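You operate a simulated robot arm through the tools that you are given. There is no shell and no other tool. Be economical: measure what you need, move in short steps, check, and stop when the job is done.

The job below is to be done with a simulated two-armed robot. You get a single attempt, and the scene is never put back.

JOB
Zero the angle gauge on the flat block, then set the slope plate to 10 degrees with it.
Fine: hold the gauge still with one hand while the other presses zero; turn the slope knob; the gauge stays on the plate. Set down upright: angle gauge.

The check looks at the end state, three seconds after you hand in, the way a careful person would. Anything else that was tipped, shoved, dropped, spilled or broken makes it a failure.

ROBOT AND FRAMES
Two 7-joint arms with two-finger parallel grippers on one trunk, on a base that drives. Base frame: it is fixed to the floor where the robot stands at the start and does not move with it; the origin is under the middle of the robot, x ahead of it, y to its left, z up. Units: m, degrees, N and s.
The left shoulder is at the start at [0.07, 0.163, 1.22], the right one opposite. With the tool pointing down near the work surface each hand reaches from about 0.34 to 0.86 m from the robot's upright axis, wherever it stands, measured 20 degrees to its own side. Places, roughly: flat block [0.7, -0.1, 0.8]; gauge button [0.8, 0, 0.8]; slope knob [0.8, -0.4, 0.8]; slope plate [0.9, -0.3, 0.8]; top of the slope plate [0.9, -0.3, 0.8]. Payload 3.43 kg a hand.
The tool frame of a hand sits at the grasp point between the pads (the TCP): z along the fingers, y along the line on which they close. The tips reach 0.034 m beyond it. Largest opening 0.128 m; finger width 0.024, thickness 0.012; the body of the gripper, 0.048 by 0.13 m, starts 0.096 m behind the TCP.
Orientation is that of the tool frame in the base frame, as [roll, pitch, yaw] about the fixed x, y, z axes, in that order (R = Rz(yaw) Ry(pitch) Rx(roll)). With the fingers straight down and closing along the base's y, the tool's x points along the base's -x, its y along +y and its z along -z.

CONTROLS
- The arms move only by the tool jog_arm. It takes "left_motion", "right_motion" or both (then of equal length, played together; a hand with none holds still); each is a list of rows, each a list of 2 entries, a list of its own where there are three numbers: the shift along the tool's x, y, z in m, then the turn, a rotation vector about the tool's x, y, z in degrees. In form: [[[x, y, z], [ax, ay, az]], ...]. A call has 1 to 20 rows; each row shifts and turns the commanded pose from where the row before left it, along the tool's axes as they then stand. "left_claw" and "right_claw" are, for a hand that has rows, the finger opening in m, from 0 to 0.128, set as the call begins (left out, the last holds). Rows are played at 5 a second. More than 0.05 m and 8.6 degrees between two rows, or a gripper value outside its range, and nothing of the call is played. A pose out of reach is approached as far as the arm can. The call stops where the force on the tool passes 90 N (or 10 N more than at its start, if that is more) or the arm is blocked; 0.2 s more then pass. The fingers move at their own pace (about 0.153 m/s each) and stop on an object; they squeeze with about 32 N. The grip force told is the motor's: it shows also when the fingers shut on nothing. Time passes only in rows, and 0.2 s behind the last, so rows that do not move let the fingers close. The reply holds the time, the measured pose of the TCP, the force on the tool along the base axes, the opening and the grip force, in the units named above and with some noise, with the torque about the TCP (base axes, N m) and any sound that the robot's microphone picked up.
- Cameras (640 x 400 px; columns grow to the right, rows downward): "scene" is now at [0.1464, -0.0127, 1.4533]; the picture's right is [-0.12, -0.99, 0.00], its down [-0.57, 0.07, -0.82] and it looks along [0.82, -0.10, -0.57] (base axes); focal length 249 px, centre (320, 200). "left" rides on the left gripper at [0.076, 0.011, -0.16] in its tool frame; the picture's right is [-0.15, 0.99, 0.00], its down [-0.88, -0.13, -0.46] and it looks along [-0.45, -0.07, 0.89] (tool axes); focal length 234 px, centre (320, 200). "right" rides on the right gripper at [0.076, -0.011, -0.16] in its tool frame; the picture's right is [0.15, 0.99, 0.00], its down [-0.88, 0.13, -0.46] and it looks along [-0.45, 0.07, 0.89] (tool axes); focal length 234 px, centre (320, 200).
- snapshot(camera): a new picture of that camera. It takes no simulated time.
- raise_lower(by): slides the trunk up (or, below 0, down) by that many m; the arms and the scene camera ride with it, the base frame stays. It gives what a move gives, with no picture.
- base_move(legs): drives the robot by 1 to 6 legs, each [ahead, left, turn to the left] in m, m and degrees, along the robot's own axes; the way and the turn of a leg run together, so that a leg with both is an arc; at most 1.5 m and 180 degrees a leg. The arms and the cameras ride along, it lands a little off, and it stops where it bumps. It gives what a move gives.
- aim_head(pan, tilt): turns the head with the scene camera to pan (to the left, within 86 degrees either way) and tilt (down, from -29 to 69), counted from straight ahead of the robot. It gives what a move gives.
- measure_at(camera, pixels): for up to 12 pixels [column, row] of the newest picture of that camera ("zoom" is the newest enlarged one), the place [x, y, z] in the base frame of the surface seen there, good to about 0.003 m, but the place of the scene camera against the robot may be out by one fixed shift of up to 0.012 m in any direction. It takes no simulated time.
- enlarge(camera, box): a new picture of the part [left, top, right, bottom] of that camera's present view, enlarged. It takes no simulated time.
- close_job(): hands the job in; it is judged then, once.

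Go step by step. Measure first, check grasps and placings, and put right what went wrong. The budget is 80 turns and 58 pictures, counting those below and the enlarged ones. Unless the task says otherwise, let go and move clear before handing in, and close with one line.

The tools are called after "Emit:" as a command line: name --argument value ..., lists and objects as JSON in quotes. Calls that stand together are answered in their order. jog_arm: Moves the arms, as the interface text tells. Its arguments: {"type":"object","properties":{"left_motion":{"type":"array","items":{"type":"array"}},"left_claw":{"type":"number"},"right_motion":{"type":"array","items":{"type":"array"}},"right_claw":{"type":"number"}},"required":[]} The other tools are called the same way: raise_lower (by) slides the trunk up or down; base_move (legs) drives the base; aim_head (pan, tilt) turns the head that bears the scene camera; snapshot (camera) takes a picture; measure_at (camera, pixels) gives the place of the surface under pixels of a picture; enlarge (camera, box) takes an enlarged picture of a part of a camera's view; close_job () hands the job in.

At the start:

```text
t: 0.0
left_eef_pos: [0.6302, 0.1707, 1.0997]
left_tool_rot: [180.0, 0.0, -179.9]
left_wrist_force: [-1.0, -0.4, -0.1]
left_ft_torque: [0.01, -0.03, 0.0]
left_opening: 0.1278
left_grasp_force: 0.0
right_eef_pos: [0.4799, -0.3794, 1.161]
right_tool_rot: [180.0, 0.0, -179.9]
right_wrist_force: [0.0, -0.1, -0.5]
right_ft_torque: [0.01, 0.01, -0.02]
right_opening: 0.128
right_grasp_force: 0.0
trunk travel left (down, up): [-0.7, 0.24]
robot x, y, heading: [0.0017, 0.0009, 0.1]
head pan, tilt: [-6.9, 34.7]
```

scene: 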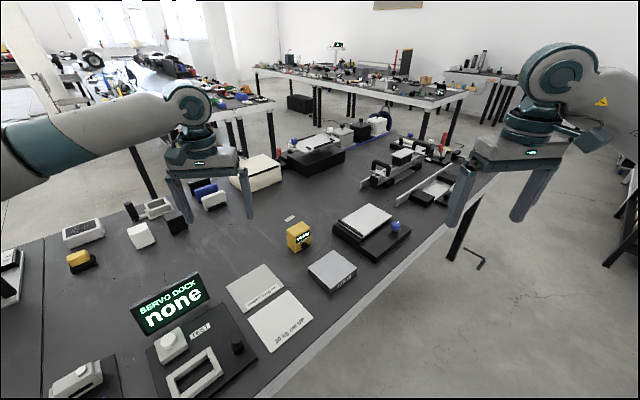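
right: 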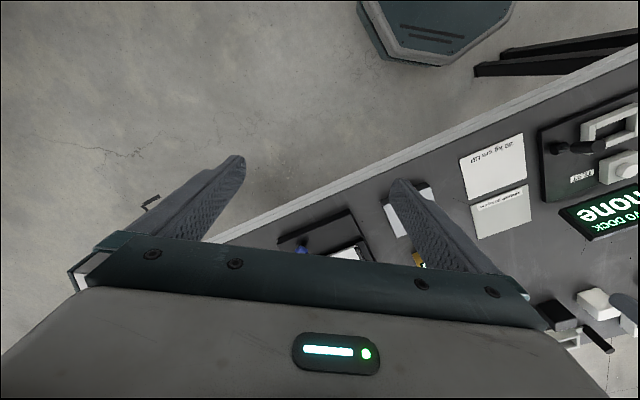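
left: 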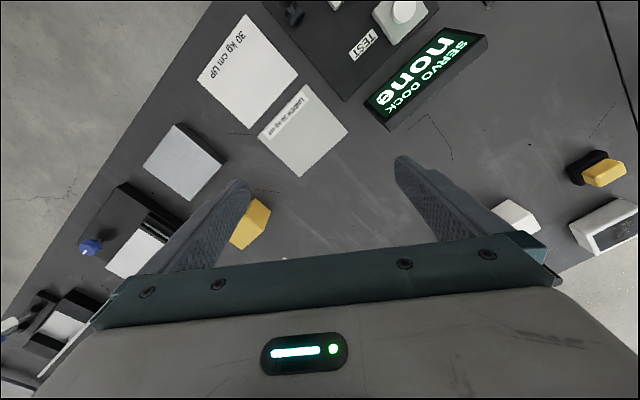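

The scene shows the yellow gauge near (299,236), the flat block near (332,270), and the slope plate with its blue knob near (395,226). I'll enlarge that part of the view and measure it.

Emit:
enlarge --camera "scene" --box '[260, 180, 420, 300]'

Emit:
measure_at --camera "scene" --pixels '[[299, 228], [303, 240], [291, 240], [332, 265], [310, 270], [335, 252], [356, 268], [333, 284], [395, 226], [365, 220], [345, 222], [375, 245]]'

```text
3.33 times, centred on (340, 240) of scene
```

zoom: 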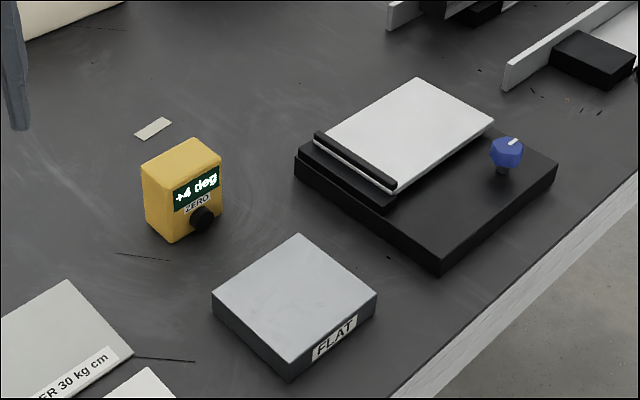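

```text
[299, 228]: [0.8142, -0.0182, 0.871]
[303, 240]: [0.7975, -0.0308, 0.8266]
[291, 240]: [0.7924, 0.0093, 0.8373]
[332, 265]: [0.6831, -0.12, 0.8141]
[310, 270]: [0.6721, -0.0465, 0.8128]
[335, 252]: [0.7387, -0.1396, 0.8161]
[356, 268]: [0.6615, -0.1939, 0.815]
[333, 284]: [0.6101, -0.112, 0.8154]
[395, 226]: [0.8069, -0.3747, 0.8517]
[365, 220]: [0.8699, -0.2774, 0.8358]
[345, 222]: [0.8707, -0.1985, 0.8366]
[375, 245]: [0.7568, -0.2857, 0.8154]
```

The enlarged view shows the gauge standing upright, its display reading +4 and its black ZERO button on the face toward the lower right. Next I'll measure the corners of the gauge, block, plate and knob.

Emit:
measure_at --camera "zoom" --pixels '[[146, 169], [194, 142], [219, 158], [170, 184], [203, 219], [166, 238], [148, 226], [219, 206], [180, 200], [182, 160]]'

Emit:
measure_at --camera "zoom" --pixels '[[216, 296], [299, 238], [373, 294], [291, 360], [417, 80], [490, 122], [395, 182], [322, 140], [507, 150], [513, 141], [357, 163], [440, 262]]'

Emit:
enlarge --camera "scene" --box '[280, 210, 320, 250]'

```text
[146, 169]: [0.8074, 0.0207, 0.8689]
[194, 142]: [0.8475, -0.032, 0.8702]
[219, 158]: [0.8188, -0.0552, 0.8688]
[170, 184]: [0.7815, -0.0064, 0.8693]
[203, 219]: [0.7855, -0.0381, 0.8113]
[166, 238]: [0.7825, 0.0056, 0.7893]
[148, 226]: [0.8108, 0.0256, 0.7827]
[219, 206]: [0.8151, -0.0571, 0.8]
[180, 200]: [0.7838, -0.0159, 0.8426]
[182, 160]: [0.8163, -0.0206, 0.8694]
```

```text
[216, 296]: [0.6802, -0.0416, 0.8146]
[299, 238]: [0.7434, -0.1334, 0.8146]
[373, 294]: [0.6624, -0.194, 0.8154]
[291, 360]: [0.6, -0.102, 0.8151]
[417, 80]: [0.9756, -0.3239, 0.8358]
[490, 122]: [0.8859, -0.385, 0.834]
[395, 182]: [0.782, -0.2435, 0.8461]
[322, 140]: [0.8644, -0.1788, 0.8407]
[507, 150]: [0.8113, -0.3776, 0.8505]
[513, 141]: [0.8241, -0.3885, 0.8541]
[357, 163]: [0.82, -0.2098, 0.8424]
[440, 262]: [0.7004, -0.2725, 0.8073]
```

```text
10.00 times, centred on (300, 230) of scene
```

zoom: 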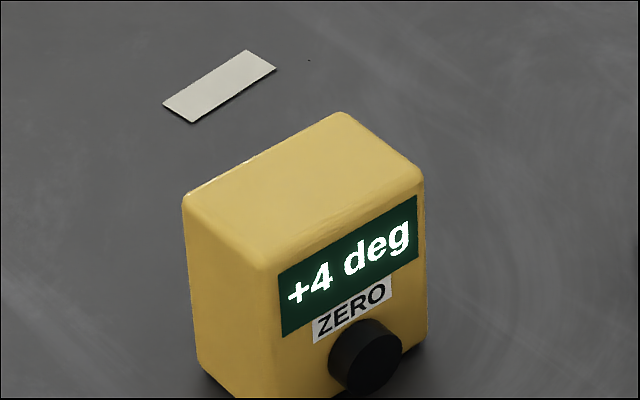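

The gauge, block and plate are all square to a table frame turned about 37°. Before driving to stand square and central to them, I'll measure the table edge and the floor.

Emit:
measure_at --camera "scene" --pixels '[[350, 312], [440, 228], [285, 375], [470, 255], [455, 255], [500, 300], [420, 370], [600, 290], [345, 325], [310, 375]]'

Emit:
aim_head --pan -50 --tilt 45

Emit:
snapshot --camera "scene"

```text
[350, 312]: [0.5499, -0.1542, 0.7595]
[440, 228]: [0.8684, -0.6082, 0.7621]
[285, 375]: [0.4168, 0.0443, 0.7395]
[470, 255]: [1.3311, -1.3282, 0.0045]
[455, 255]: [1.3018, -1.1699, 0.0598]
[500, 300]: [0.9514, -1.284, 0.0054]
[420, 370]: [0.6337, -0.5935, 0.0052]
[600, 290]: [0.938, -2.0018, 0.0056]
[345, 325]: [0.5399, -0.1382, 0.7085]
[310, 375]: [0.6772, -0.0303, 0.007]
```

```text
t: 1.1
left_eef_pos: [0.6298, 0.1698, 1.0987]
left_tool_rot: [-179.9, 0.0, -179.9]
left_wrist_force: [-0.1, 0.3, -0.2]
left_ft_torque: [-0.03, -0.01, 0.0]
left_opening: 0.1279
left_grasp_force: 0.1
right_eef_pos: [0.4788, -0.3804, 1.1595]
right_tool_rot: [179.9, -0.1, 180.0]
right_wrist_force: [1.4, -0.3, -0.3]
right_ft_torque: [-0.03, 0.03, 0.0]
right_opening: 0.128
right_grasp_force: 0.1
trunk travel left (down, up): [-0.7, 0.24]
robot x, y, heading: [-0.0016, -0.0032, 0.1]
head pan, tilt: [-50.0, 45.0]
```

```text
52 pictures are left
```

scene: 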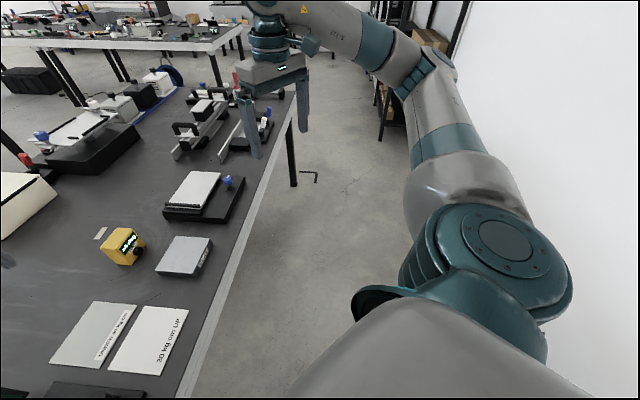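

The table edge lies about 0.35 m from the robot, with its normal at about 36°, and the floor alongside is clear. I'll back off a little, turn 36° left and slide right.

Emit:
base_move --legs '[[-0.05, 0, 0], [0, 0, 35.5], [0, -0.6, 0]]'

Emit:
aim_head --pan 0 --tilt 50

Emit:
snapshot --camera "scene"

```text
t: 6.7
left_eef_pos: [0.7045, 0.0289, 1.0991]
left_tool_rot: [-180.0, -0.2, -143.2]
left_wrist_force: [-0.3, 0.0, 0.6]
left_ft_torque: [0.01, 0.01, -0.01]
left_opening: 0.1279
left_grasp_force: 0.0
right_eef_pos: [0.9138, -0.5035, 1.1601]
right_tool_rot: [180.0, 0.0, -143.3]
right_wrist_force: [0.1, -0.1, 0.5]
right_ft_torque: [-0.02, 0.05, 0.03]
right_opening: 0.1283
right_grasp_force: 0.0
trunk travel left (down, up): [-0.7, 0.24]
robot x, y, heading: [0.3002, -0.4858, 36.7]
head pan, tilt: [-50.0, 45.0]
```

```text
t: 7.9
left_eef_pos: [0.7059, 0.0268, 1.1002]
left_tool_rot: [180.0, 0.0, -143.0]
left_wrist_force: [-0.2, 0.0, 0.7]
left_ft_torque: [-0.04, 0.02, 0.01]
left_opening: 0.128
left_grasp_force: 0.0
right_eef_pos: [0.9136, -0.5042, 1.1591]
right_tool_rot: [-180.0, 0.0, -143.4]
right_wrist_force: [0.6, -0.3, 0.2]
right_ft_torque: [0.01, 0.02, -0.05]
right_opening: 0.1281
right_grasp_force: 0.1
trunk travel left (down, up): [-0.7, 0.24]
robot x, y, heading: [0.3029, -0.4822, 36.6]
head pan, tilt: [0.0, 50.0]
```

```text
51 pictures are left
```

scene: 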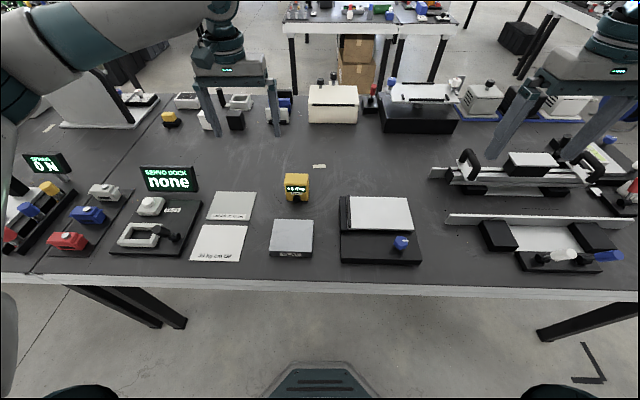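

Now everything sits squarely in front. I'll enlarge the work area and measure it again, including the left fingertips to work out the camera shift.

Emit:
enlarge --camera "scene" --box '[256, 160, 432, 270]'

Emit:
measure_at --camera "scene" --pixels '[[218, 134], [278, 135], [215, 134], [281, 135], [230, 72]]'

Emit:
enlarge --camera "scene" --box '[190, 60, 290, 145]'

```text
3.64 times, centred on (344, 215) of scene
```

zoom: 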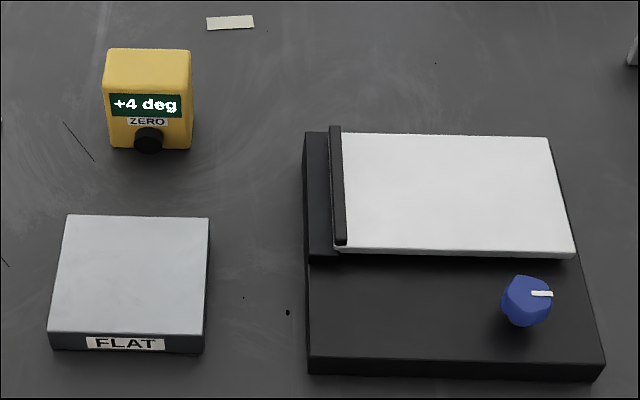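

```text
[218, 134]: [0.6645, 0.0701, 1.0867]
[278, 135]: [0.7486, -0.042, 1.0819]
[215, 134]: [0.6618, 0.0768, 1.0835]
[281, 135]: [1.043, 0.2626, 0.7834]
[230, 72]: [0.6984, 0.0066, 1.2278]
```

```text
4.71 times, centred on (240, 102) of scene
```

zoom: 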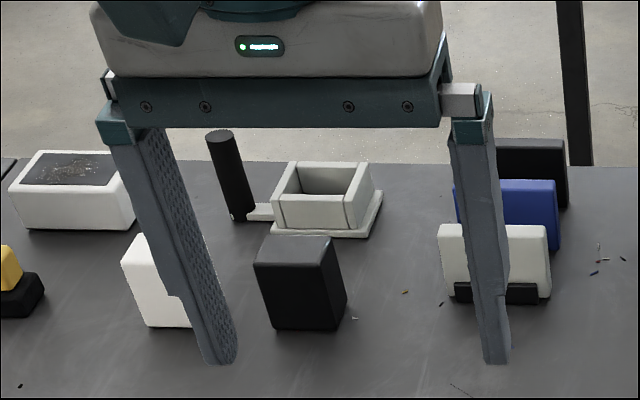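

I'll read the tips of the left fingers from this enlarged view for the camera shift.

Emit:
measure_at --camera "zoom" --pixels '[[208, 358], [232, 354], [220, 358], [488, 360], [508, 358], [497, 358], [118, 120], [472, 130]]'

Emit:
measure_at --camera "scene" --pixels '[[285, 175], [308, 175], [297, 180], [287, 198], [307, 198], [297, 187], [275, 220], [313, 221], [271, 250], [312, 251], [292, 235]]'

Emit:
measure_at --camera "scene" --pixels '[[351, 197], [406, 198], [412, 229], [351, 228], [380, 213], [349, 200], [349, 225], [401, 243], [401, 238], [405, 241], [397, 246], [370, 250]]'

```text
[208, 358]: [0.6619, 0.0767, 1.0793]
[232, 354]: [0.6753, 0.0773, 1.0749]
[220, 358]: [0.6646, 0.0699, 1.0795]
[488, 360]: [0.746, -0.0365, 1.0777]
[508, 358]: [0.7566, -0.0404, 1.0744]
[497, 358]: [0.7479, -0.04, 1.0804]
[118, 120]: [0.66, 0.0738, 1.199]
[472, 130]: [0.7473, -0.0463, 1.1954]
```

```text
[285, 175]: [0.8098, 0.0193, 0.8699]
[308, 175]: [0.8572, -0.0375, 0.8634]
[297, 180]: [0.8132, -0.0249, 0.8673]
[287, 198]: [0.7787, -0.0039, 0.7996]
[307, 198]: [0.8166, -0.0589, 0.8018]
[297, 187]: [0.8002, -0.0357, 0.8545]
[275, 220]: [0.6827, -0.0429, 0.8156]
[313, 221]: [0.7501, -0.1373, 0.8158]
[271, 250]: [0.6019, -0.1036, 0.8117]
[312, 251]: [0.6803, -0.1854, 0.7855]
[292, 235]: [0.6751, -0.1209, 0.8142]
```

```text
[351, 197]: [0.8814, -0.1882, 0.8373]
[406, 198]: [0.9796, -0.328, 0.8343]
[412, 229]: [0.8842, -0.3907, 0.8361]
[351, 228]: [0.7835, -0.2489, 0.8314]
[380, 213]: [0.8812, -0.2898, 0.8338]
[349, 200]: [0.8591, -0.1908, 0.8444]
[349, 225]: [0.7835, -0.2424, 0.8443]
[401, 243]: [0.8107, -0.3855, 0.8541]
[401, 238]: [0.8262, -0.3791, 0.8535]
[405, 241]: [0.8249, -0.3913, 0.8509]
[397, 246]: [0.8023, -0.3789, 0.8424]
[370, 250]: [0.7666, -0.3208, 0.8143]
```

Against the known fingertip positions, the scene camera reads about +0.011 to the right and +0.004 forward. I'll bring the left hand over the gauge and measure with its own camera.

Emit:
jog_arm --left_motion '[[[-0.014, -0.0225, 0.0325], [0, 0, 0]], [[-0.014, -0.0225, 0.0325], [0, 0, 0]], [[-0.014, -0.0225, 0.0325], [0, 0, 0]], [[-0.014, -0.0225, 0.0325], [0, 0, 0]], [[0, 0, 0], [0, 0, 0]]]'

Emit:
snapshot --camera "left"

```text
t: 9.1
left_eef_pos: [0.8059, -0.0118, 0.9688]
left_tool_rot: [180.0, 0.1, -143.1]
left_wrist_force: [-0.2, -0.2, 0.5]
left_ft_torque: [-0.04, -0.02, -0.02]
left_opening: 0.128
left_grasp_force: 0.1
right_eef_pos: [0.9124, -0.5029, 1.1606]
right_tool_rot: [-180.0, 0.1, -143.2]
right_wrist_force: [-0.6, 0.9, -0.5]
right_ft_torque: [0.03, -0.02, 0.02]
right_opening: 0.1279
right_grasp_force: 0.0
trunk travel left (down, up): [-0.7, 0.24]
robot x, y, heading: [0.3042, -0.4852, 36.7]
head pan, tilt: [0.0, 50.0]
```

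```text
48 pictures are left
```

left: 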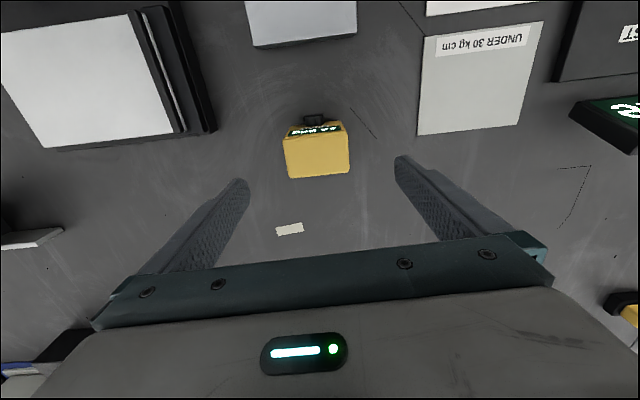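

The left camera shows the gauge between the fingers, its top face around (317,155). I'll measure it, the block and the plate with this camera.

Emit:
measure_at --camera "left" --pixels '[[287, 140], [346, 132], [347, 170], [291, 176], [317, 156], [313, 116], [303, 130], [332, 126], [317, 128]]'

Emit:
measure_at --camera "left" --pixels '[[254, 44], [354, 32], [300, 20], [250, 10], [170, 131], [50, 144], [110, 70], [130, 20], [155, 80], [250, 130], [380, 170]]'

Emit:
enlarge --camera "left" --box '[270, 100, 370, 190]'

```text
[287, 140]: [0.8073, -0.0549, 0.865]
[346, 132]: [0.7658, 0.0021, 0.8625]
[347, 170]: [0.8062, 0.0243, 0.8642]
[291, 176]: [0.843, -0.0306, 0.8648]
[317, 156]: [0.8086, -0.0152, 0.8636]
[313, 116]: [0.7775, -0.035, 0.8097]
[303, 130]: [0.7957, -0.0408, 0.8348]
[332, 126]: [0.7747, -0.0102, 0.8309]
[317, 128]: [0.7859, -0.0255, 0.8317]
```

```text
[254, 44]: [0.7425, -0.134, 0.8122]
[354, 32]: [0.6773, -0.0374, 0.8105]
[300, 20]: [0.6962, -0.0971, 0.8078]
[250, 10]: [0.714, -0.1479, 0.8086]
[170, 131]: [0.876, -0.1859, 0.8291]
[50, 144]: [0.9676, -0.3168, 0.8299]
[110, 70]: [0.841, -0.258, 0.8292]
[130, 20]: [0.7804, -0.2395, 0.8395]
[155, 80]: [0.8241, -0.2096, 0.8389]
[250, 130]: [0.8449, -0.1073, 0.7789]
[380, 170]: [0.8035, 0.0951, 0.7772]
```

```text
4.44 times, centred on (320, 145) of left
```

zoom: 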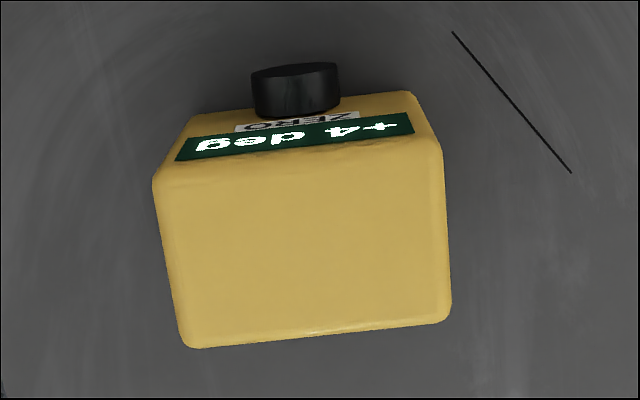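

The gauge's top centre is at about (0.806,-0.015), with top z 0.864 and sides at about -55°. The left hand is almost straight above, so I'll turn 2°, lower, and grip its sides.

Emit:
jog_arm --left_motion '[[[0.002, -0.002, 0.035], [0, 0, 2]], [[0, 0, 0.035], [0, 0, 0]], [[0, 0, 0.035], [0, 0, 0]], [[0, 0, 0.032], [0, 0, 0]], [[0, 0, 0], [0, 0, 0]]]'

Emit:
jog_arm --left_motion '[[[0, 0, 0], [0, 0, 0]], [[0, 0, 0], [0, 0, 0]], [[0, 0, 0], [0, 0, 0]]]' --left_claw 0.05

Emit:
snapshot --camera "scene"

```text
t: 10.3
left_eef_pos: [0.8065, -0.0135, 0.8297]
left_tool_rot: [179.9, 0.1, -145.2]
left_wrist_force: [0.7, 0.9, 0.0]
left_ft_torque: [-0.01, 0.02, -0.01]
left_opening: 0.1281
left_grasp_force: 0.0
right_eef_pos: [0.9142, -0.5019, 1.1607]
right_tool_rot: [-180.0, 0.0, -143.3]
right_wrist_force: [0.6, -0.4, 0.1]
right_ft_torque: [0.02, 0.01, 0.0]
right_opening: 0.1281
right_grasp_force: 0.1
trunk travel left (down, up): [-0.7, 0.24]
robot x, y, heading: [0.3031, -0.4833, 36.9]
head pan, tilt: [0.0, 50.0]
```

```text
t: 11.1
left_eef_pos: [0.8055, -0.0139, 0.8297]
left_tool_rot: [180.0, 0.0, -145.1]
left_wrist_force: [0.2, 0.1, 0.8]
left_ft_torque: [-0.03, -0.05, 0.0]
left_opening: 0.0745
left_grasp_force: 31.8
right_eef_pos: [0.9145, -0.5033, 1.1594]
right_tool_rot: [180.0, 0.0, -143.3]
right_wrist_force: [0.0, -0.3, -0.2]
right_ft_torque: [0.0, 0.02, 0.0]
right_opening: 0.1282
right_grasp_force: 0.0
trunk travel left (down, up): [-0.7, 0.24]
robot x, y, heading: [0.3018, -0.4888, 36.6]
head pan, tilt: [0.0, 50.0]
```

```text
46 pictures are left
```

scene: 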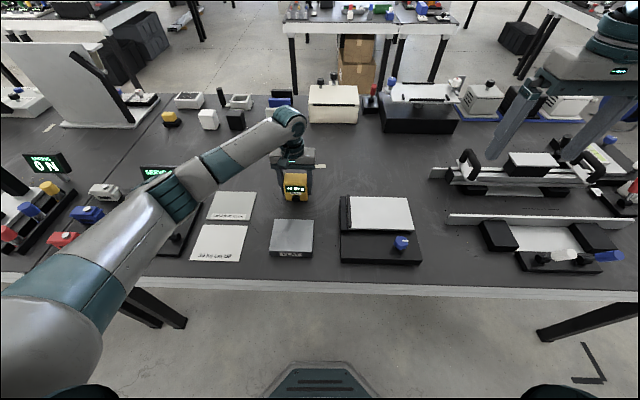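

The gauge is gripped at an opening of 0.0745. I'll lift it and carry it 0.171 back to over the block's centre at about (0.667,-0.115).

Emit:
jog_arm --left_motion '[[[0, 0, -0.02], [0, 0, 0]], [[0, 0, -0.03], [0, 0, 0]], [[0, 0, -0.02], [0, 0, 0]], [[0.035, -0.001, 0], [0, 0, 0]], [[0.035, -0.001, 0], [0, 0, 0]], [[0.035, -0.001, 0], [0, 0, 0]], [[0.035, 0, 0], [0, 0, 0]], [[0.031, 0, 0], [0, 0, 0]], [[0, 0, 0], [0, 0, 0]], [[0, 0, 0], [0, 0, 0]]]'

Emit:
enlarge --camera "scene" --box '[256, 160, 432, 270]'

Emit:
snapshot --camera "left"

```text
t: 13.3
left_eef_pos: [0.6649, -0.1156, 0.9049]
left_tool_rot: [180.0, 0.0, -145.3]
left_wrist_force: [-3.5, -1.6, 6.5]
left_ft_torque: [0.1, -0.07, 0.0]
left_opening: 0.0743
left_grasp_force: 32.0
right_eef_pos: [0.9131, -0.5044, 1.161]
right_tool_rot: [-179.9, 0.0, -143.2]
right_wrist_force: [0.6, 0.4, -0.3]
right_ft_torque: [-0.04, 0.0, -0.02]
right_opening: 0.1279
right_grasp_force: 0.2
trunk travel left (down, up): [-0.7, 0.24]
robot x, y, heading: [0.3025, -0.4859, 36.8]
head pan, tilt: [0.0, 50.0]
heard: click
```

```text
3.64 times, centred on (344, 215) of scene
```

zoom: 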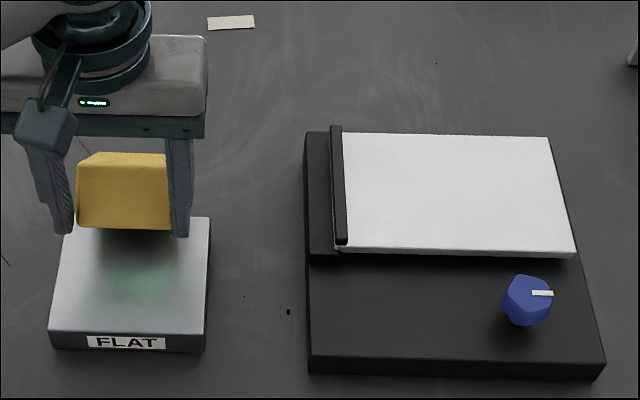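

```text
44 pictures are left
```

left: 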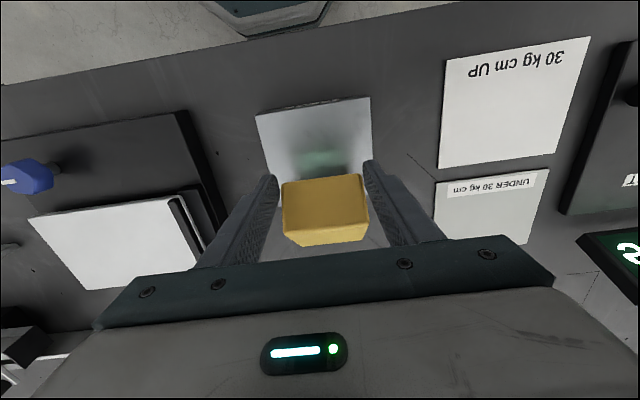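

The enlarged view shows the gauge has pitched in the grip. Its plain top now faces the robot, and the display glows green on the block below. I also heard a click and there is some force, so I'll recheck the load and measure the angle.

Emit:
jog_arm --left_motion '[[[0, 0, 0], [0, 0, 0]], [[0, 0, 0], [0, 0, 0]]]'

Emit:
enlarge --camera "left" --box '[250, 150, 400, 260]'

Emit:
measure_at --camera "zoom" --pixels '[[160, 140], [310, 115], [320, 190], [170, 210], [330, 250], [240, 180], [170, 330], [470, 310], [330, 330], [330, 370]]'

```text
t: 13.9
left_eef_pos: [0.6671, -0.1141, 0.9045]
left_tool_rot: [-180.0, 0.0, -145.2]
left_wrist_force: [-3.1, -1.3, 6.5]
left_ft_torque: [0.09, -0.01, 0.04]
left_opening: 0.0747
left_grasp_force: 31.9
right_eef_pos: [0.9124, -0.5035, 1.1591]
right_tool_rot: [180.0, 0.0, -143.2]
right_wrist_force: [-0.8, 0.1, 0.6]
right_ft_torque: [0.01, -0.01, 0.01]
right_opening: 0.1279
right_grasp_force: 0.0
trunk travel left (down, up): [-0.7, 0.24]
robot x, y, heading: [0.3032, -0.4883, 36.9]
head pan, tilt: [0.0, 50.0]
```

```text
3.64 times, centred on (325, 205) of left
```

zoom: 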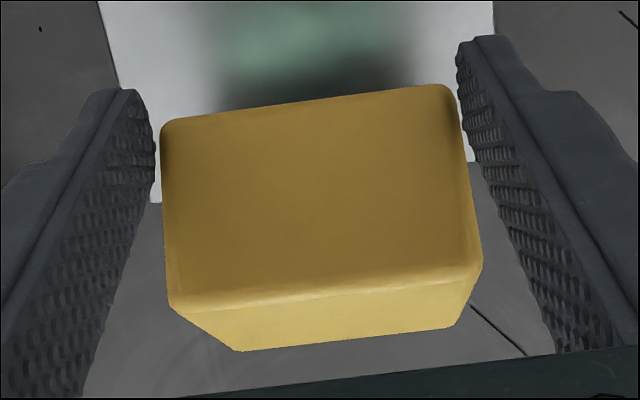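

```text
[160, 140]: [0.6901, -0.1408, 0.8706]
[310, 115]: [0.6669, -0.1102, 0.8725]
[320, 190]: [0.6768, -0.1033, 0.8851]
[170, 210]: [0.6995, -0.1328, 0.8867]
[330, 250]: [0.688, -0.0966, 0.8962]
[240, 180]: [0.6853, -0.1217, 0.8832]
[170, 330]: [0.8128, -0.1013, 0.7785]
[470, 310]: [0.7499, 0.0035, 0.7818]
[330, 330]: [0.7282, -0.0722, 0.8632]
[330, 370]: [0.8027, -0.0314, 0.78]
```

The gauge is tilted about 45° and sits low in the fingers, perhaps leaning on the block's back edge. I'll look closer before moving anything.

Emit:
enlarge --camera "scene" --box '[262, 185, 322, 260]'

Emit:
measure_at --camera "zoom" --pixels '[[180, 110], [240, 120], [230, 200], [200, 225], [280, 225], [160, 290], [250, 250], [200, 160], [330, 240], [130, 230], [150, 100], [180, 85]]'

```text
5.33 times, centred on (292, 222) of scene
```

zoom: 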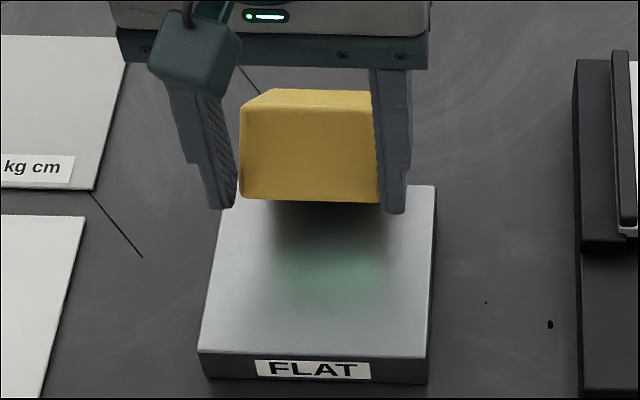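

```text
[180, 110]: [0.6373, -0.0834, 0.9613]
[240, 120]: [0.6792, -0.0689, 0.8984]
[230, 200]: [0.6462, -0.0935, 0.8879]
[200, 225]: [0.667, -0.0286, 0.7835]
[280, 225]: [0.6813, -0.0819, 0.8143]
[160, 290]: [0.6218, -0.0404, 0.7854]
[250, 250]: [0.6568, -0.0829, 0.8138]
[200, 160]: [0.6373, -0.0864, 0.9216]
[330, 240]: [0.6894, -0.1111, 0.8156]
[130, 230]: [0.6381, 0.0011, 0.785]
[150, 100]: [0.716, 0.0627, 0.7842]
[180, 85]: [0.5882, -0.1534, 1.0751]
```

The gauge slipped down during the lift, caught the block's rear edge and tilted. It is now held by its top corner only. I'll back the hand gently forward so the gauge swings upright again clear of the block.

Emit:
jog_arm --left_motion '[[[-0.006, 0, 0], [0, 0, 0]], [[-0.006, 0, 0], [0, 0, 0]], [[-0.006, 0, 0], [0, 0, 0]], [[-0.006, 0, 0], [0, 0, 0]]]'

Emit:
enlarge --camera "left" --box '[250, 150, 400, 260]'

Emit:
measure_at --camera "zoom" --pixels '[[310, 115], [320, 190], [330, 250], [240, 180]]'

```text
t: 14.9
left_eef_pos: [0.6852, -0.099, 0.9028]
left_tool_rot: [179.9, 0.0, -145.1]
left_wrist_force: [-0.5, -0.5, -1.9]
left_ft_torque: [-0.08, 0.09, 0.01]
left_opening: 0.0743
left_grasp_force: 32.1
right_eef_pos: [0.9139, -0.5034, 1.159]
right_tool_rot: [179.9, 0.0, -143.3]
right_wrist_force: [-1.1, -0.1, -0.4]
right_ft_torque: [0.02, 0.02, -0.02]
right_opening: 0.1281
right_grasp_force: 0.1
trunk travel left (down, up): [-0.7, 0.24]
robot x, y, heading: [0.3036, -0.4847, 36.8]
head pan, tilt: [0.0, 50.0]
```

```text
3.64 times, centred on (325, 205) of left
```

zoom: 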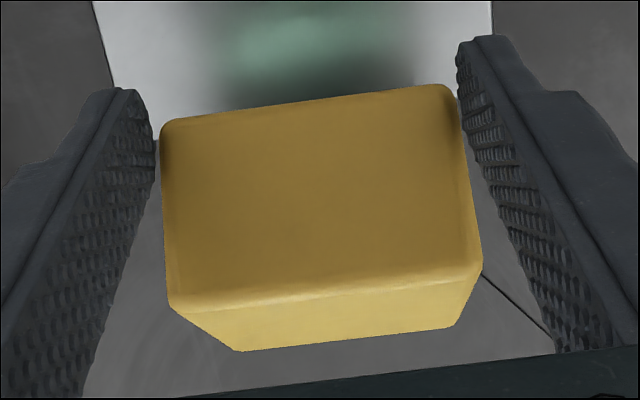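

```text
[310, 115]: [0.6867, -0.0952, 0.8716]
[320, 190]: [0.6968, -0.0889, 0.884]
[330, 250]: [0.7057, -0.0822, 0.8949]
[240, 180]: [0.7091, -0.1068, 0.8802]
```

The gauge is firmly held clear of the block (about 2 N of weight, tilt about 45°). I'll raise it and pitch the hand forward 44.5° to bring it upright.

Emit:
jog_arm --left_motion '[[[0, 0, -0.015], [0, 0, 0]], [[0, 0, -0.015], [0, 0, 0]], [[0, 0, -0.015], [0, 0, 0]], [[0, 0, -0.01], [0, 0, 0]], [[0, 0, 0], [0, 6, 0]], [[0, 0, 0], [0, 6, 0]], [[0, 0, 0], [0, 6, 0]], [[0, 0, 0], [0, 6, 0]], [[0, 0, 0], [0, 6, 0]], [[0, 0, 0], [0, 6, 0]], [[0, 0, 0], [0, 6, 0]], [[0, 0, 0], [0, 2.5, 0]], [[0, 0, 0], [0, 0, 0]]]'

Emit:
enlarge --camera "scene" --box '[240, 150, 340, 260]'

Emit:
snapshot --camera "left"

```text
t: 17.7
left_eef_pos: [0.6865, -0.1008, 0.9583]
left_tool_rot: [-180.0, -44.6, -145.0]
left_wrist_force: [0.5, 0.4, -2.2]
left_ft_torque: [-0.02, 0.01, 0.03]
left_opening: 0.0742
left_grasp_force: 32.2
right_eef_pos: [0.9135, -0.5044, 1.1599]
right_tool_rot: [180.0, 0.0, -143.3]
right_wrist_force: [0.3, 0.2, 0.1]
right_ft_torque: [0.0, 0.0, -0.01]
right_opening: 0.128
right_grasp_force: 0.1
trunk travel left (down, up): [-0.7, 0.24]
robot x, y, heading: [0.3031, -0.4828, 36.8]
head pan, tilt: [0.0, 50.0]
```

```text
3.64 times, centred on (290, 205) of scene
```

zoom: 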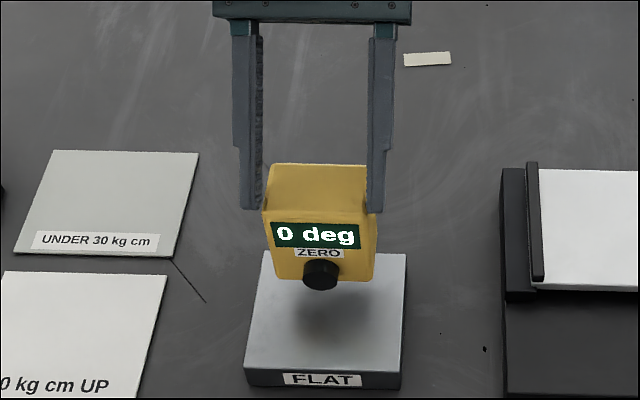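

```text
39 pictures are left
```

left: 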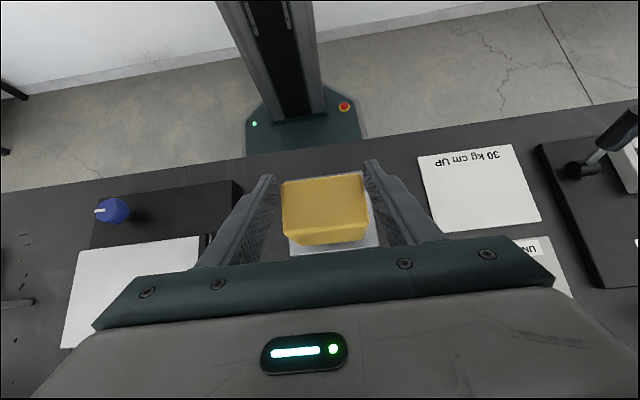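

The gauge is upright again over the block and reads 0 deg. I'll check that it stands vertical and how high its bottom is.

Emit:
measure_at --camera "zoom" --pixels '[[280, 212], [355, 216], [283, 275], [365, 278], [272, 170], [360, 170], [320, 190], [320, 273], [250, 360], [400, 368], [262, 258], [404, 258]]'

Emit:
measure_at --camera "left" --pixels '[[290, 188], [355, 180], [362, 225], [295, 230], [300, 240], [355, 236], [325, 205]]'

```text
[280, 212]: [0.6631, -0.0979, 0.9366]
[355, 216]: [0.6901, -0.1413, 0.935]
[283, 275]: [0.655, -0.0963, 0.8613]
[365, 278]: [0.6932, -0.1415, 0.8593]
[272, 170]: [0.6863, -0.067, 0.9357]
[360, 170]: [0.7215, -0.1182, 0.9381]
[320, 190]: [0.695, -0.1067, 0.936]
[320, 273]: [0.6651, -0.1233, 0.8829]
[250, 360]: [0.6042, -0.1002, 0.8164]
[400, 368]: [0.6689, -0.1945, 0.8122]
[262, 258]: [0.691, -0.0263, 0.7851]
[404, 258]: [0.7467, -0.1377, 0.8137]
```

```text
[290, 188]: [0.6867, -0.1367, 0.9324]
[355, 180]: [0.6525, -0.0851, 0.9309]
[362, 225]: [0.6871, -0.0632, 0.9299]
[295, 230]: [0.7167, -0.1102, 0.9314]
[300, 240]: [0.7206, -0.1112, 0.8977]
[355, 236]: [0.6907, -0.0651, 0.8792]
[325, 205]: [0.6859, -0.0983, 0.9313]
```

The top is level at z 0.931, so the bottom is at about 0.845. I'll move back 0.025 over the block's centre and lower 0.029 to just above it.

Emit:
jog_arm --left_motion '[[[0.0089, -0.001, 0.0088], [0, 0, 0]], [[0.0089, -0.001, 0.0088], [0, 0, 0]], [[-0.0068, 0, 0.0069], [0, 0, 0]], [[-0.0068, 0, 0.0069], [0, 0, 0]], [[-0.0068, 0, 0.0069], [0, 0, 0]], [[0, 0, 0], [0, 0, 0]]]'

Emit:
enlarge --camera "scene" --box '[240, 150, 340, 260]'

```text
t: 19.1
left_eef_pos: [0.6677, -0.1161, 0.9268]
left_tool_rot: [-179.9, -44.5, -145.2]
left_wrist_force: [-0.1, -0.5, -2.1]
left_ft_torque: [0.02, 0.03, 0.04]
left_opening: 0.0746
left_grasp_force: 31.7
right_eef_pos: [0.9139, -0.5037, 1.1599]
right_tool_rot: [-180.0, 0.0, -143.3]
right_wrist_force: [-0.5, -0.3, 0.0]
right_ft_torque: [-0.01, 0.04, -0.02]
right_opening: 0.1282
right_grasp_force: 0.1
trunk travel left (down, up): [-0.7, 0.24]
robot x, y, heading: [0.3037, -0.485, 36.8]
head pan, tilt: [0.0, 50.0]
```

```text
3.64 times, centred on (290, 205) of scene
```

zoom: 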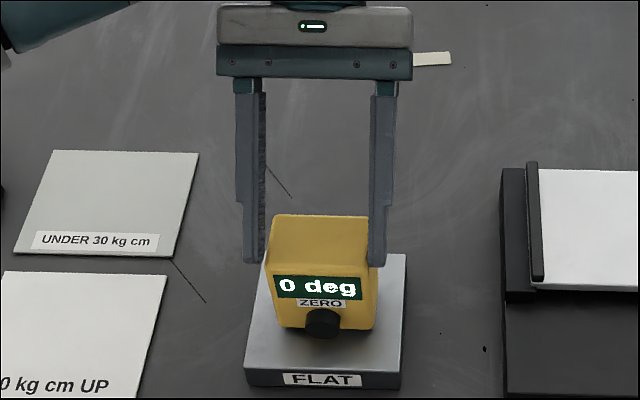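

It sits just above the block. I'll lower it in 1.5 mm steps until the force shows contact.

Emit:
jog_arm --left_motion '[[[-0.00105, 0, 0.00107], [0, 0, 0]], [[-0.00105, 0, 0.00107], [0, 0, 0]], [[0, 0, 0], [0, 0, 0]]]'

```text
t: 19.9
left_eef_pos: [0.6658, -0.1163, 0.9247]
left_tool_rot: [-179.9, -44.4, -145.3]
left_wrist_force: [0.5, 0.2, -2.4]
left_ft_torque: [-0.02, -0.03, 0.01]
left_opening: 0.0746
left_grasp_force: 32.1
right_eef_pos: [0.9142, -0.5032, 1.1594]
right_tool_rot: [-180.0, 0.0, -143.3]
right_wrist_force: [-0.6, -0.6, -0.1]
right_ft_torque: [0.03, 0.0, 0.0]
right_opening: 0.128
right_grasp_force: 0.1
trunk travel left (down, up): [-0.7, 0.24]
robot x, y, heading: [0.302, -0.4851, 36.7]
head pan, tilt: [0.0, 50.0]
```

No contact yet (-2.4 N is only its weight), so I'll keep going down in small steps.

Emit:
jog_arm --left_motion '[[[-0.00105, 0, 0.00107], [0, 0, 0]], [[-0.00105, 0, 0.00107], [0, 0, 0]], [[0, 0, 0], [0, 0, 0]]]'

```text
t: 20.7
left_eef_pos: [0.6647, -0.1161, 0.9209]
left_tool_rot: [179.9, -44.5, -145.1]
left_wrist_force: [-0.3, 0.0, -1.5]
left_ft_torque: [0.01, 0.01, 0.0]
left_opening: 0.0747
left_grasp_force: 31.9
right_eef_pos: [0.9143, -0.5021, 1.1599]
right_tool_rot: [-180.0, 0.0, -143.3]
right_wrist_force: [0.2, 0.9, 0.1]
right_ft_torque: [0.02, 0.02, -0.01]
right_opening: 0.1281
right_grasp_force: 0.1
trunk travel left (down, up): [-0.7, 0.24]
robot x, y, heading: [0.3019, -0.4831, 36.9]
head pan, tilt: [0.0, 50.0]
```

Emit:
jog_arm --left_motion '[[[-0.0007, 0, 0.0007], [0, 0, 0]], [[-0.0007, 0, 0.0007], [0, 0, 0]], [[0, 0, 0], [0, 0, 0]]]'

Emit:
enlarge --camera "scene" --box '[260, 190, 330, 260]'

```text
t: 21.5
left_eef_pos: [0.6663, -0.1165, 0.9208]
left_tool_rot: [-179.9, -44.5, -145.2]
left_wrist_force: [1.9, 3.5, 15.9]
left_ft_torque: [0.22, 0.15, -0.02]
left_opening: 0.0745
left_grasp_force: 32.6
right_eef_pos: [0.9132, -0.5042, 1.1603]
right_tool_rot: [-179.9, 0.1, -143.3]
right_wrist_force: [1.0, -0.2, 0.0]
right_ft_torque: [-0.01, 0.0, 0.0]
right_opening: 0.128
right_grasp_force: 0.0
trunk travel left (down, up): [-0.7, 0.24]
robot x, y, heading: [0.3024, -0.4865, 36.8]
head pan, tilt: [0.0, 50.0]
```

```text
5.71 times, centred on (295, 225) of scene
```

zoom: 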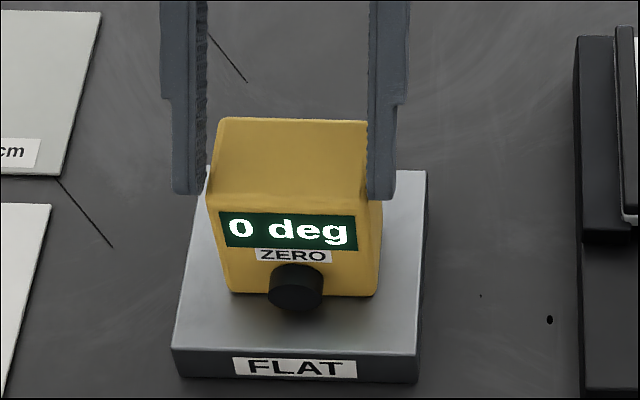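

Contact is confirmed (about 18 N of push). I'll open the fingers so the gauge sits flush, then regrip lower and slightly forward for a solid hold.

Emit:
jog_arm --left_motion '[[[0, 0, 0], [0, 0, 0]], [[0, 0, 0], [0, 0, 0]]]' --left_claw 0.1

Emit:
jog_arm --left_motion '[[[-0.0105, 0, 0.0036], [0, 0, 0]], [[-0.0105, 0, 0.0036], [0, 0, 0]], [[-0.0105, 0, 0.0036], [0, 0, 0]], [[-0.0035, 0, 0.0036], [0, 0, 0]], [[0, 0, 0], [0, 0, 0]]]'

Emit:
enlarge --camera "scene" --box '[260, 190, 330, 260]'

Emit:
snapshot --camera "left"

```text
t: 22.1
left_eef_pos: [0.6674, -0.1162, 0.9197]
left_tool_rot: [180.0, -44.5, -145.1]
left_wrist_force: [0.4, 0.7, 0.7]
left_ft_torque: [-0.01, 0.04, -0.02]
left_opening: 0.1001
left_grasp_force: 0.0
right_eef_pos: [0.9137, -0.5033, 1.1595]
right_tool_rot: [179.9, 0.0, -143.2]
right_wrist_force: [-0.9, -0.2, 0.4]
right_ft_torque: [0.0, 0.01, -0.03]
right_opening: 0.1282
right_grasp_force: 0.0
trunk travel left (down, up): [-0.7, 0.24]
robot x, y, heading: [0.3031, -0.4812, 36.8]
head pan, tilt: [0.0, 50.0]
```

```text
t: 23.3
left_eef_pos: [0.6801, -0.1073, 0.8863]
left_tool_rot: [179.9, -44.5, -145.2]
left_wrist_force: [-0.4, 0.0, 0.3]
left_ft_torque: [0.0, 0.01, 0.0]
left_opening: 0.1
left_grasp_force: 0.0
right_eef_pos: [0.913, -0.5027, 1.1589]
right_tool_rot: [-180.0, 0.0, -143.3]
right_wrist_force: [0.4, 0.9, -0.4]
right_ft_torque: [0.01, 0.0, -0.01]
right_opening: 0.1281
right_grasp_force: 0.1
trunk travel left (down, up): [-0.7, 0.24]
robot x, y, heading: [0.3049, -0.4862, 36.8]
head pan, tilt: [0.0, 50.0]
```

```text
5.71 times, centred on (295, 225) of scene
```

zoom: 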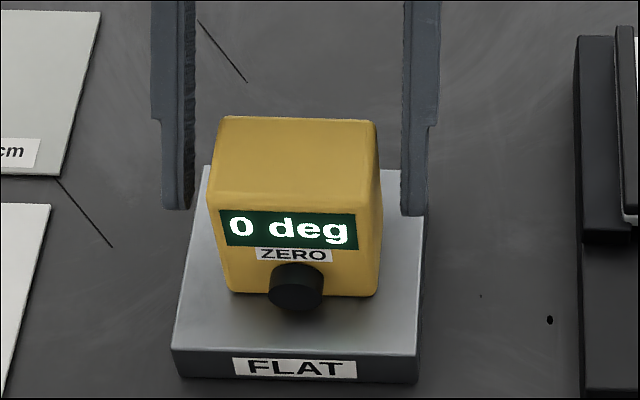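

```text
35 pictures are left
```

left: 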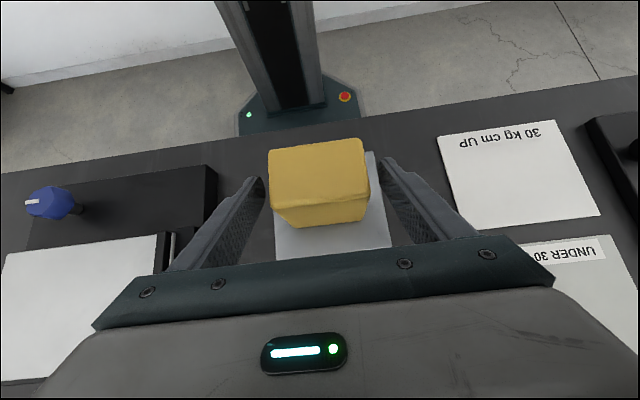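

The gauge stands flush on the block and the fingers straddle it. I'll close the left hand to hold it, and bring the right hand back, closed and tilted 15°, for pressing.

Emit:
jog_arm --left_motion '[[[0, 0, 0], [0, 0, 0]], [[0, 0, 0], [0, 0, 0]], [[0, 0, 0], [0, 0, 0]], [[0, 0, 0], [0, 0, 0]]]' --left_claw 0.06 --right_motion '[[[0.03, 0.02, 0.0], [0, -7.5, 0]], [[0.03, 0.02, 0.0], [0, -7.5, 0]], [[0.02, 0.02, 0.0], [0, 0, 0]], [[0, 0, 0], [0, 0, 0]]]' --right_claw 0.0

Emit:
snapshot --camera "scene"

```text
t: 24.3
left_eef_pos: [0.6774, -0.1074, 0.8868]
left_tool_rot: [-180.0, -44.6, -145.1]
left_wrist_force: [0.4, -0.7, -0.2]
left_ft_torque: [0.06, 0.0, -0.05]
left_opening: 0.0746
left_grasp_force: 32.0
right_eef_pos: [0.8135, -0.5051, 1.1534]
right_tool_rot: [179.9, 15.0, -143.3]
right_wrist_force: [-0.1, -0.5, -0.8]
right_ft_torque: [-0.02, 0.01, -0.01]
right_opening: 0.0
right_grasp_force: 32.0
trunk travel left (down, up): [-0.7, 0.24]
robot x, y, heading: [0.3023, -0.4867, 36.8]
head pan, tilt: [0.0, 50.0]
```

```text
34 pictures are left
```

scene: 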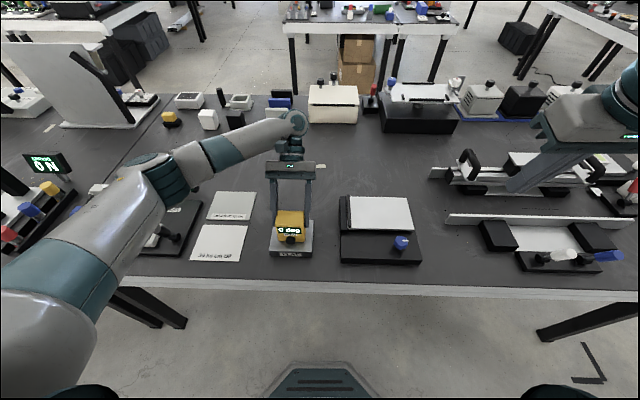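

The grip is solid and the path from the right is clear. I'll move the right hand left and down to in front of the button.

Emit:
jog_arm --right_motion '[[[0.0058, 0.0401, 0.0215], [0, 0, 0]], [[0.0058, 0.0401, 0.0215], [0, 0, 0]], [[0.0058, 0.0401, 0.0215], [0, 0, 0]], [[0.0058, 0.0401, 0.0215], [0, 0, 0]], [[0.0058, 0.0401, 0.0215], [0, 0, 0]], [[0.0058, 0.0401, 0.0215], [0, 0, 0]], [[0.0058, 0.0401, 0.0215], [0, 0, 0]], [[0.0058, 0.0401, 0.0215], [0, 0, 0]], [[0.0058, 0.0401, 0.0215], [0, 0, 0]], [[0.0058, 0.0401, 0.0215], [0, 0, 0]], [[0, 0, 0], [0, 0, 0]]]'

Emit:
snapshot --camera "right"

Emit:
enlarge --camera "scene" --box '[230, 160, 350, 280]'

```text
t: 26.7
left_eef_pos: [0.6805, -0.1077, 0.8866]
left_tool_rot: [179.9, -44.5, -145.1]
left_wrist_force: [-1.2, -0.3, 0.0]
left_ft_torque: [0.03, -0.02, -0.03]
left_opening: 0.0746
left_grasp_force: 32.1
right_eef_pos: [0.597, -0.1685, 0.9391]
right_tool_rot: [179.9, 14.9, -143.3]
right_wrist_force: [0.7, 0.2, -0.9]
right_ft_torque: [0.03, 0.05, 0.0]
right_opening: 0.0
right_grasp_force: 31.8
right hand out of reach, approached as far as the arm can: row 1, 2, 3
trunk travel left (down, up): [-0.7, 0.24]
robot x, y, heading: [0.299, -0.4884, 36.6]
head pan, tilt: [0.0, 50.0]
```

```text
33 pictures are left
```

right: 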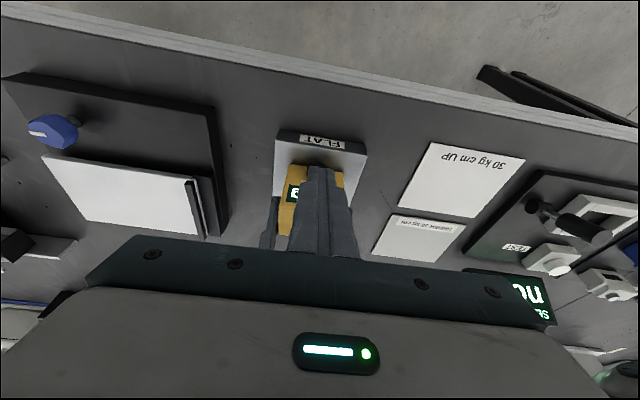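

```text
3.33 times, centred on (290, 220) of scene
```

zoom: 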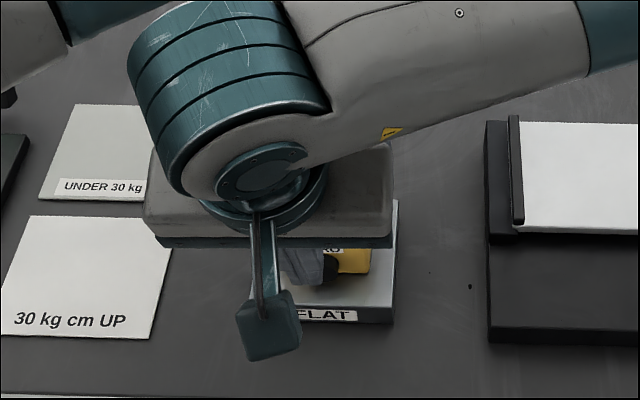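

The fingertips hide the button at (320,185). I'll measure the gauge and block edges with this right camera to check the sideways alignment.

Emit:
measure_at --camera "right" --pixels '[[341, 178], [290, 185], [284, 210], [277, 165], [363, 178], [292, 172], [310, 172], [322, 172], [332, 172]]'

Emit:
enlarge --camera "right" --box '[260, 120, 380, 220]'

```text
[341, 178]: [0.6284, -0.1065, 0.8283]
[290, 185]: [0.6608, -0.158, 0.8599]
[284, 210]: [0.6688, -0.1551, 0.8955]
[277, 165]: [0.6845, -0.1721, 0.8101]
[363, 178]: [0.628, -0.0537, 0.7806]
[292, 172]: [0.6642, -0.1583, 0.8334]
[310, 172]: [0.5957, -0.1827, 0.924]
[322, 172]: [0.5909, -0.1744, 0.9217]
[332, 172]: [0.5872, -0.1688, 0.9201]
```

```text
4.00 times, centred on (320, 170) of right
```

zoom: 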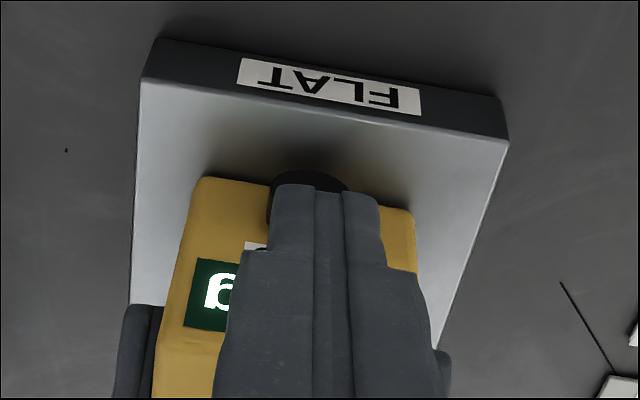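

The button is aligned sideways to within about 1 mm, about 0.05 ahead of the right TCP. I'll lower the right hand 0.071, then creep forward.

Emit:
jog_arm --right_motion '[[[0.0061, 0, 0.0229], [0, 0, 0]], [[0.0061, 0, 0.0229], [0, 0, 0]], [[0.0061, 0, 0.0229], [0, 0, 0]], [[0, 0, 0], [0, 0, 0]]]'

Emit:
enlarge --camera "right" --box '[260, 120, 380, 220]'

```text
t: 27.7
left_eef_pos: [0.6791, -0.1067, 0.8858]
left_tool_rot: [-179.9, -44.4, -145.1]
left_wrist_force: [-0.3, -0.5, -0.1]
left_ft_torque: [0.05, -0.07, 0.04]
left_opening: 0.0747
left_grasp_force: 32.4
right_eef_pos: [0.592, -0.1681, 0.8678]
right_tool_rot: [179.9, 15.0, -143.5]
right_wrist_force: [-0.5, 0.4, 0.4]
right_ft_torque: [-0.01, 0.01, 0.0]
right_opening: 0.0
right_grasp_force: 31.9
trunk travel left (down, up): [-0.7, 0.24]
robot x, y, heading: [0.3006, -0.4841, 36.8]
head pan, tilt: [0.0, 50.0]
```

```text
4.00 times, centred on (320, 170) of right
```

zoom: 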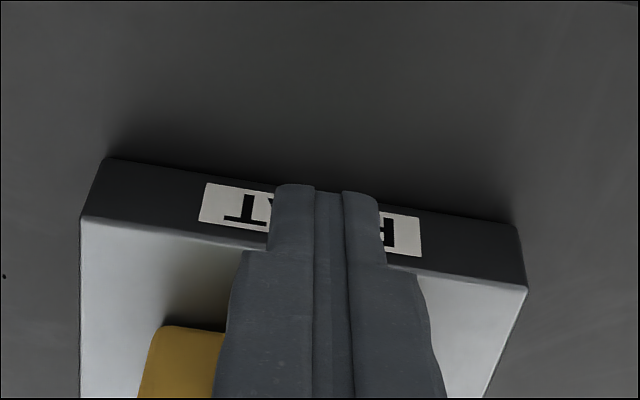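

The path is clear. I'll move forward 0.028, then 2 mm steps, listening for a click.

Emit:
jog_arm --right_motion '[[[-0.0135, 0, 0.0036], [0, 0, 0]], [[-0.0135, 0, 0.0036], [0, 0, 0]], [[-0.0019, 0, 0.0005], [0, 0, 0]], [[-0.0019, 0, 0.0005], [0, 0, 0]], [[0, 0, 0], [0, 0, 0]]]'

```text
t: 28.9
left_eef_pos: [0.6793, -0.1081, 0.8848]
left_tool_rot: [-179.8, -44.5, -145.2]
left_wrist_force: [0.0, -0.8, -0.3]
left_ft_torque: [0.02, -0.03, 0.0]
left_opening: 0.075
left_grasp_force: 31.9
right_eef_pos: [0.6184, -0.1494, 0.8663]
right_tool_rot: [179.9, 15.1, -143.2]
right_wrist_force: [0.8, -1.0, -0.4]
right_ft_torque: [0.0, 0.0, -0.02]
right_opening: 0.0
right_grasp_force: 32.1
trunk travel left (down, up): [-0.7, 0.24]
robot x, y, heading: [0.3026, -0.4875, 36.9]
head pan, tilt: [0.0, 50.0]
```

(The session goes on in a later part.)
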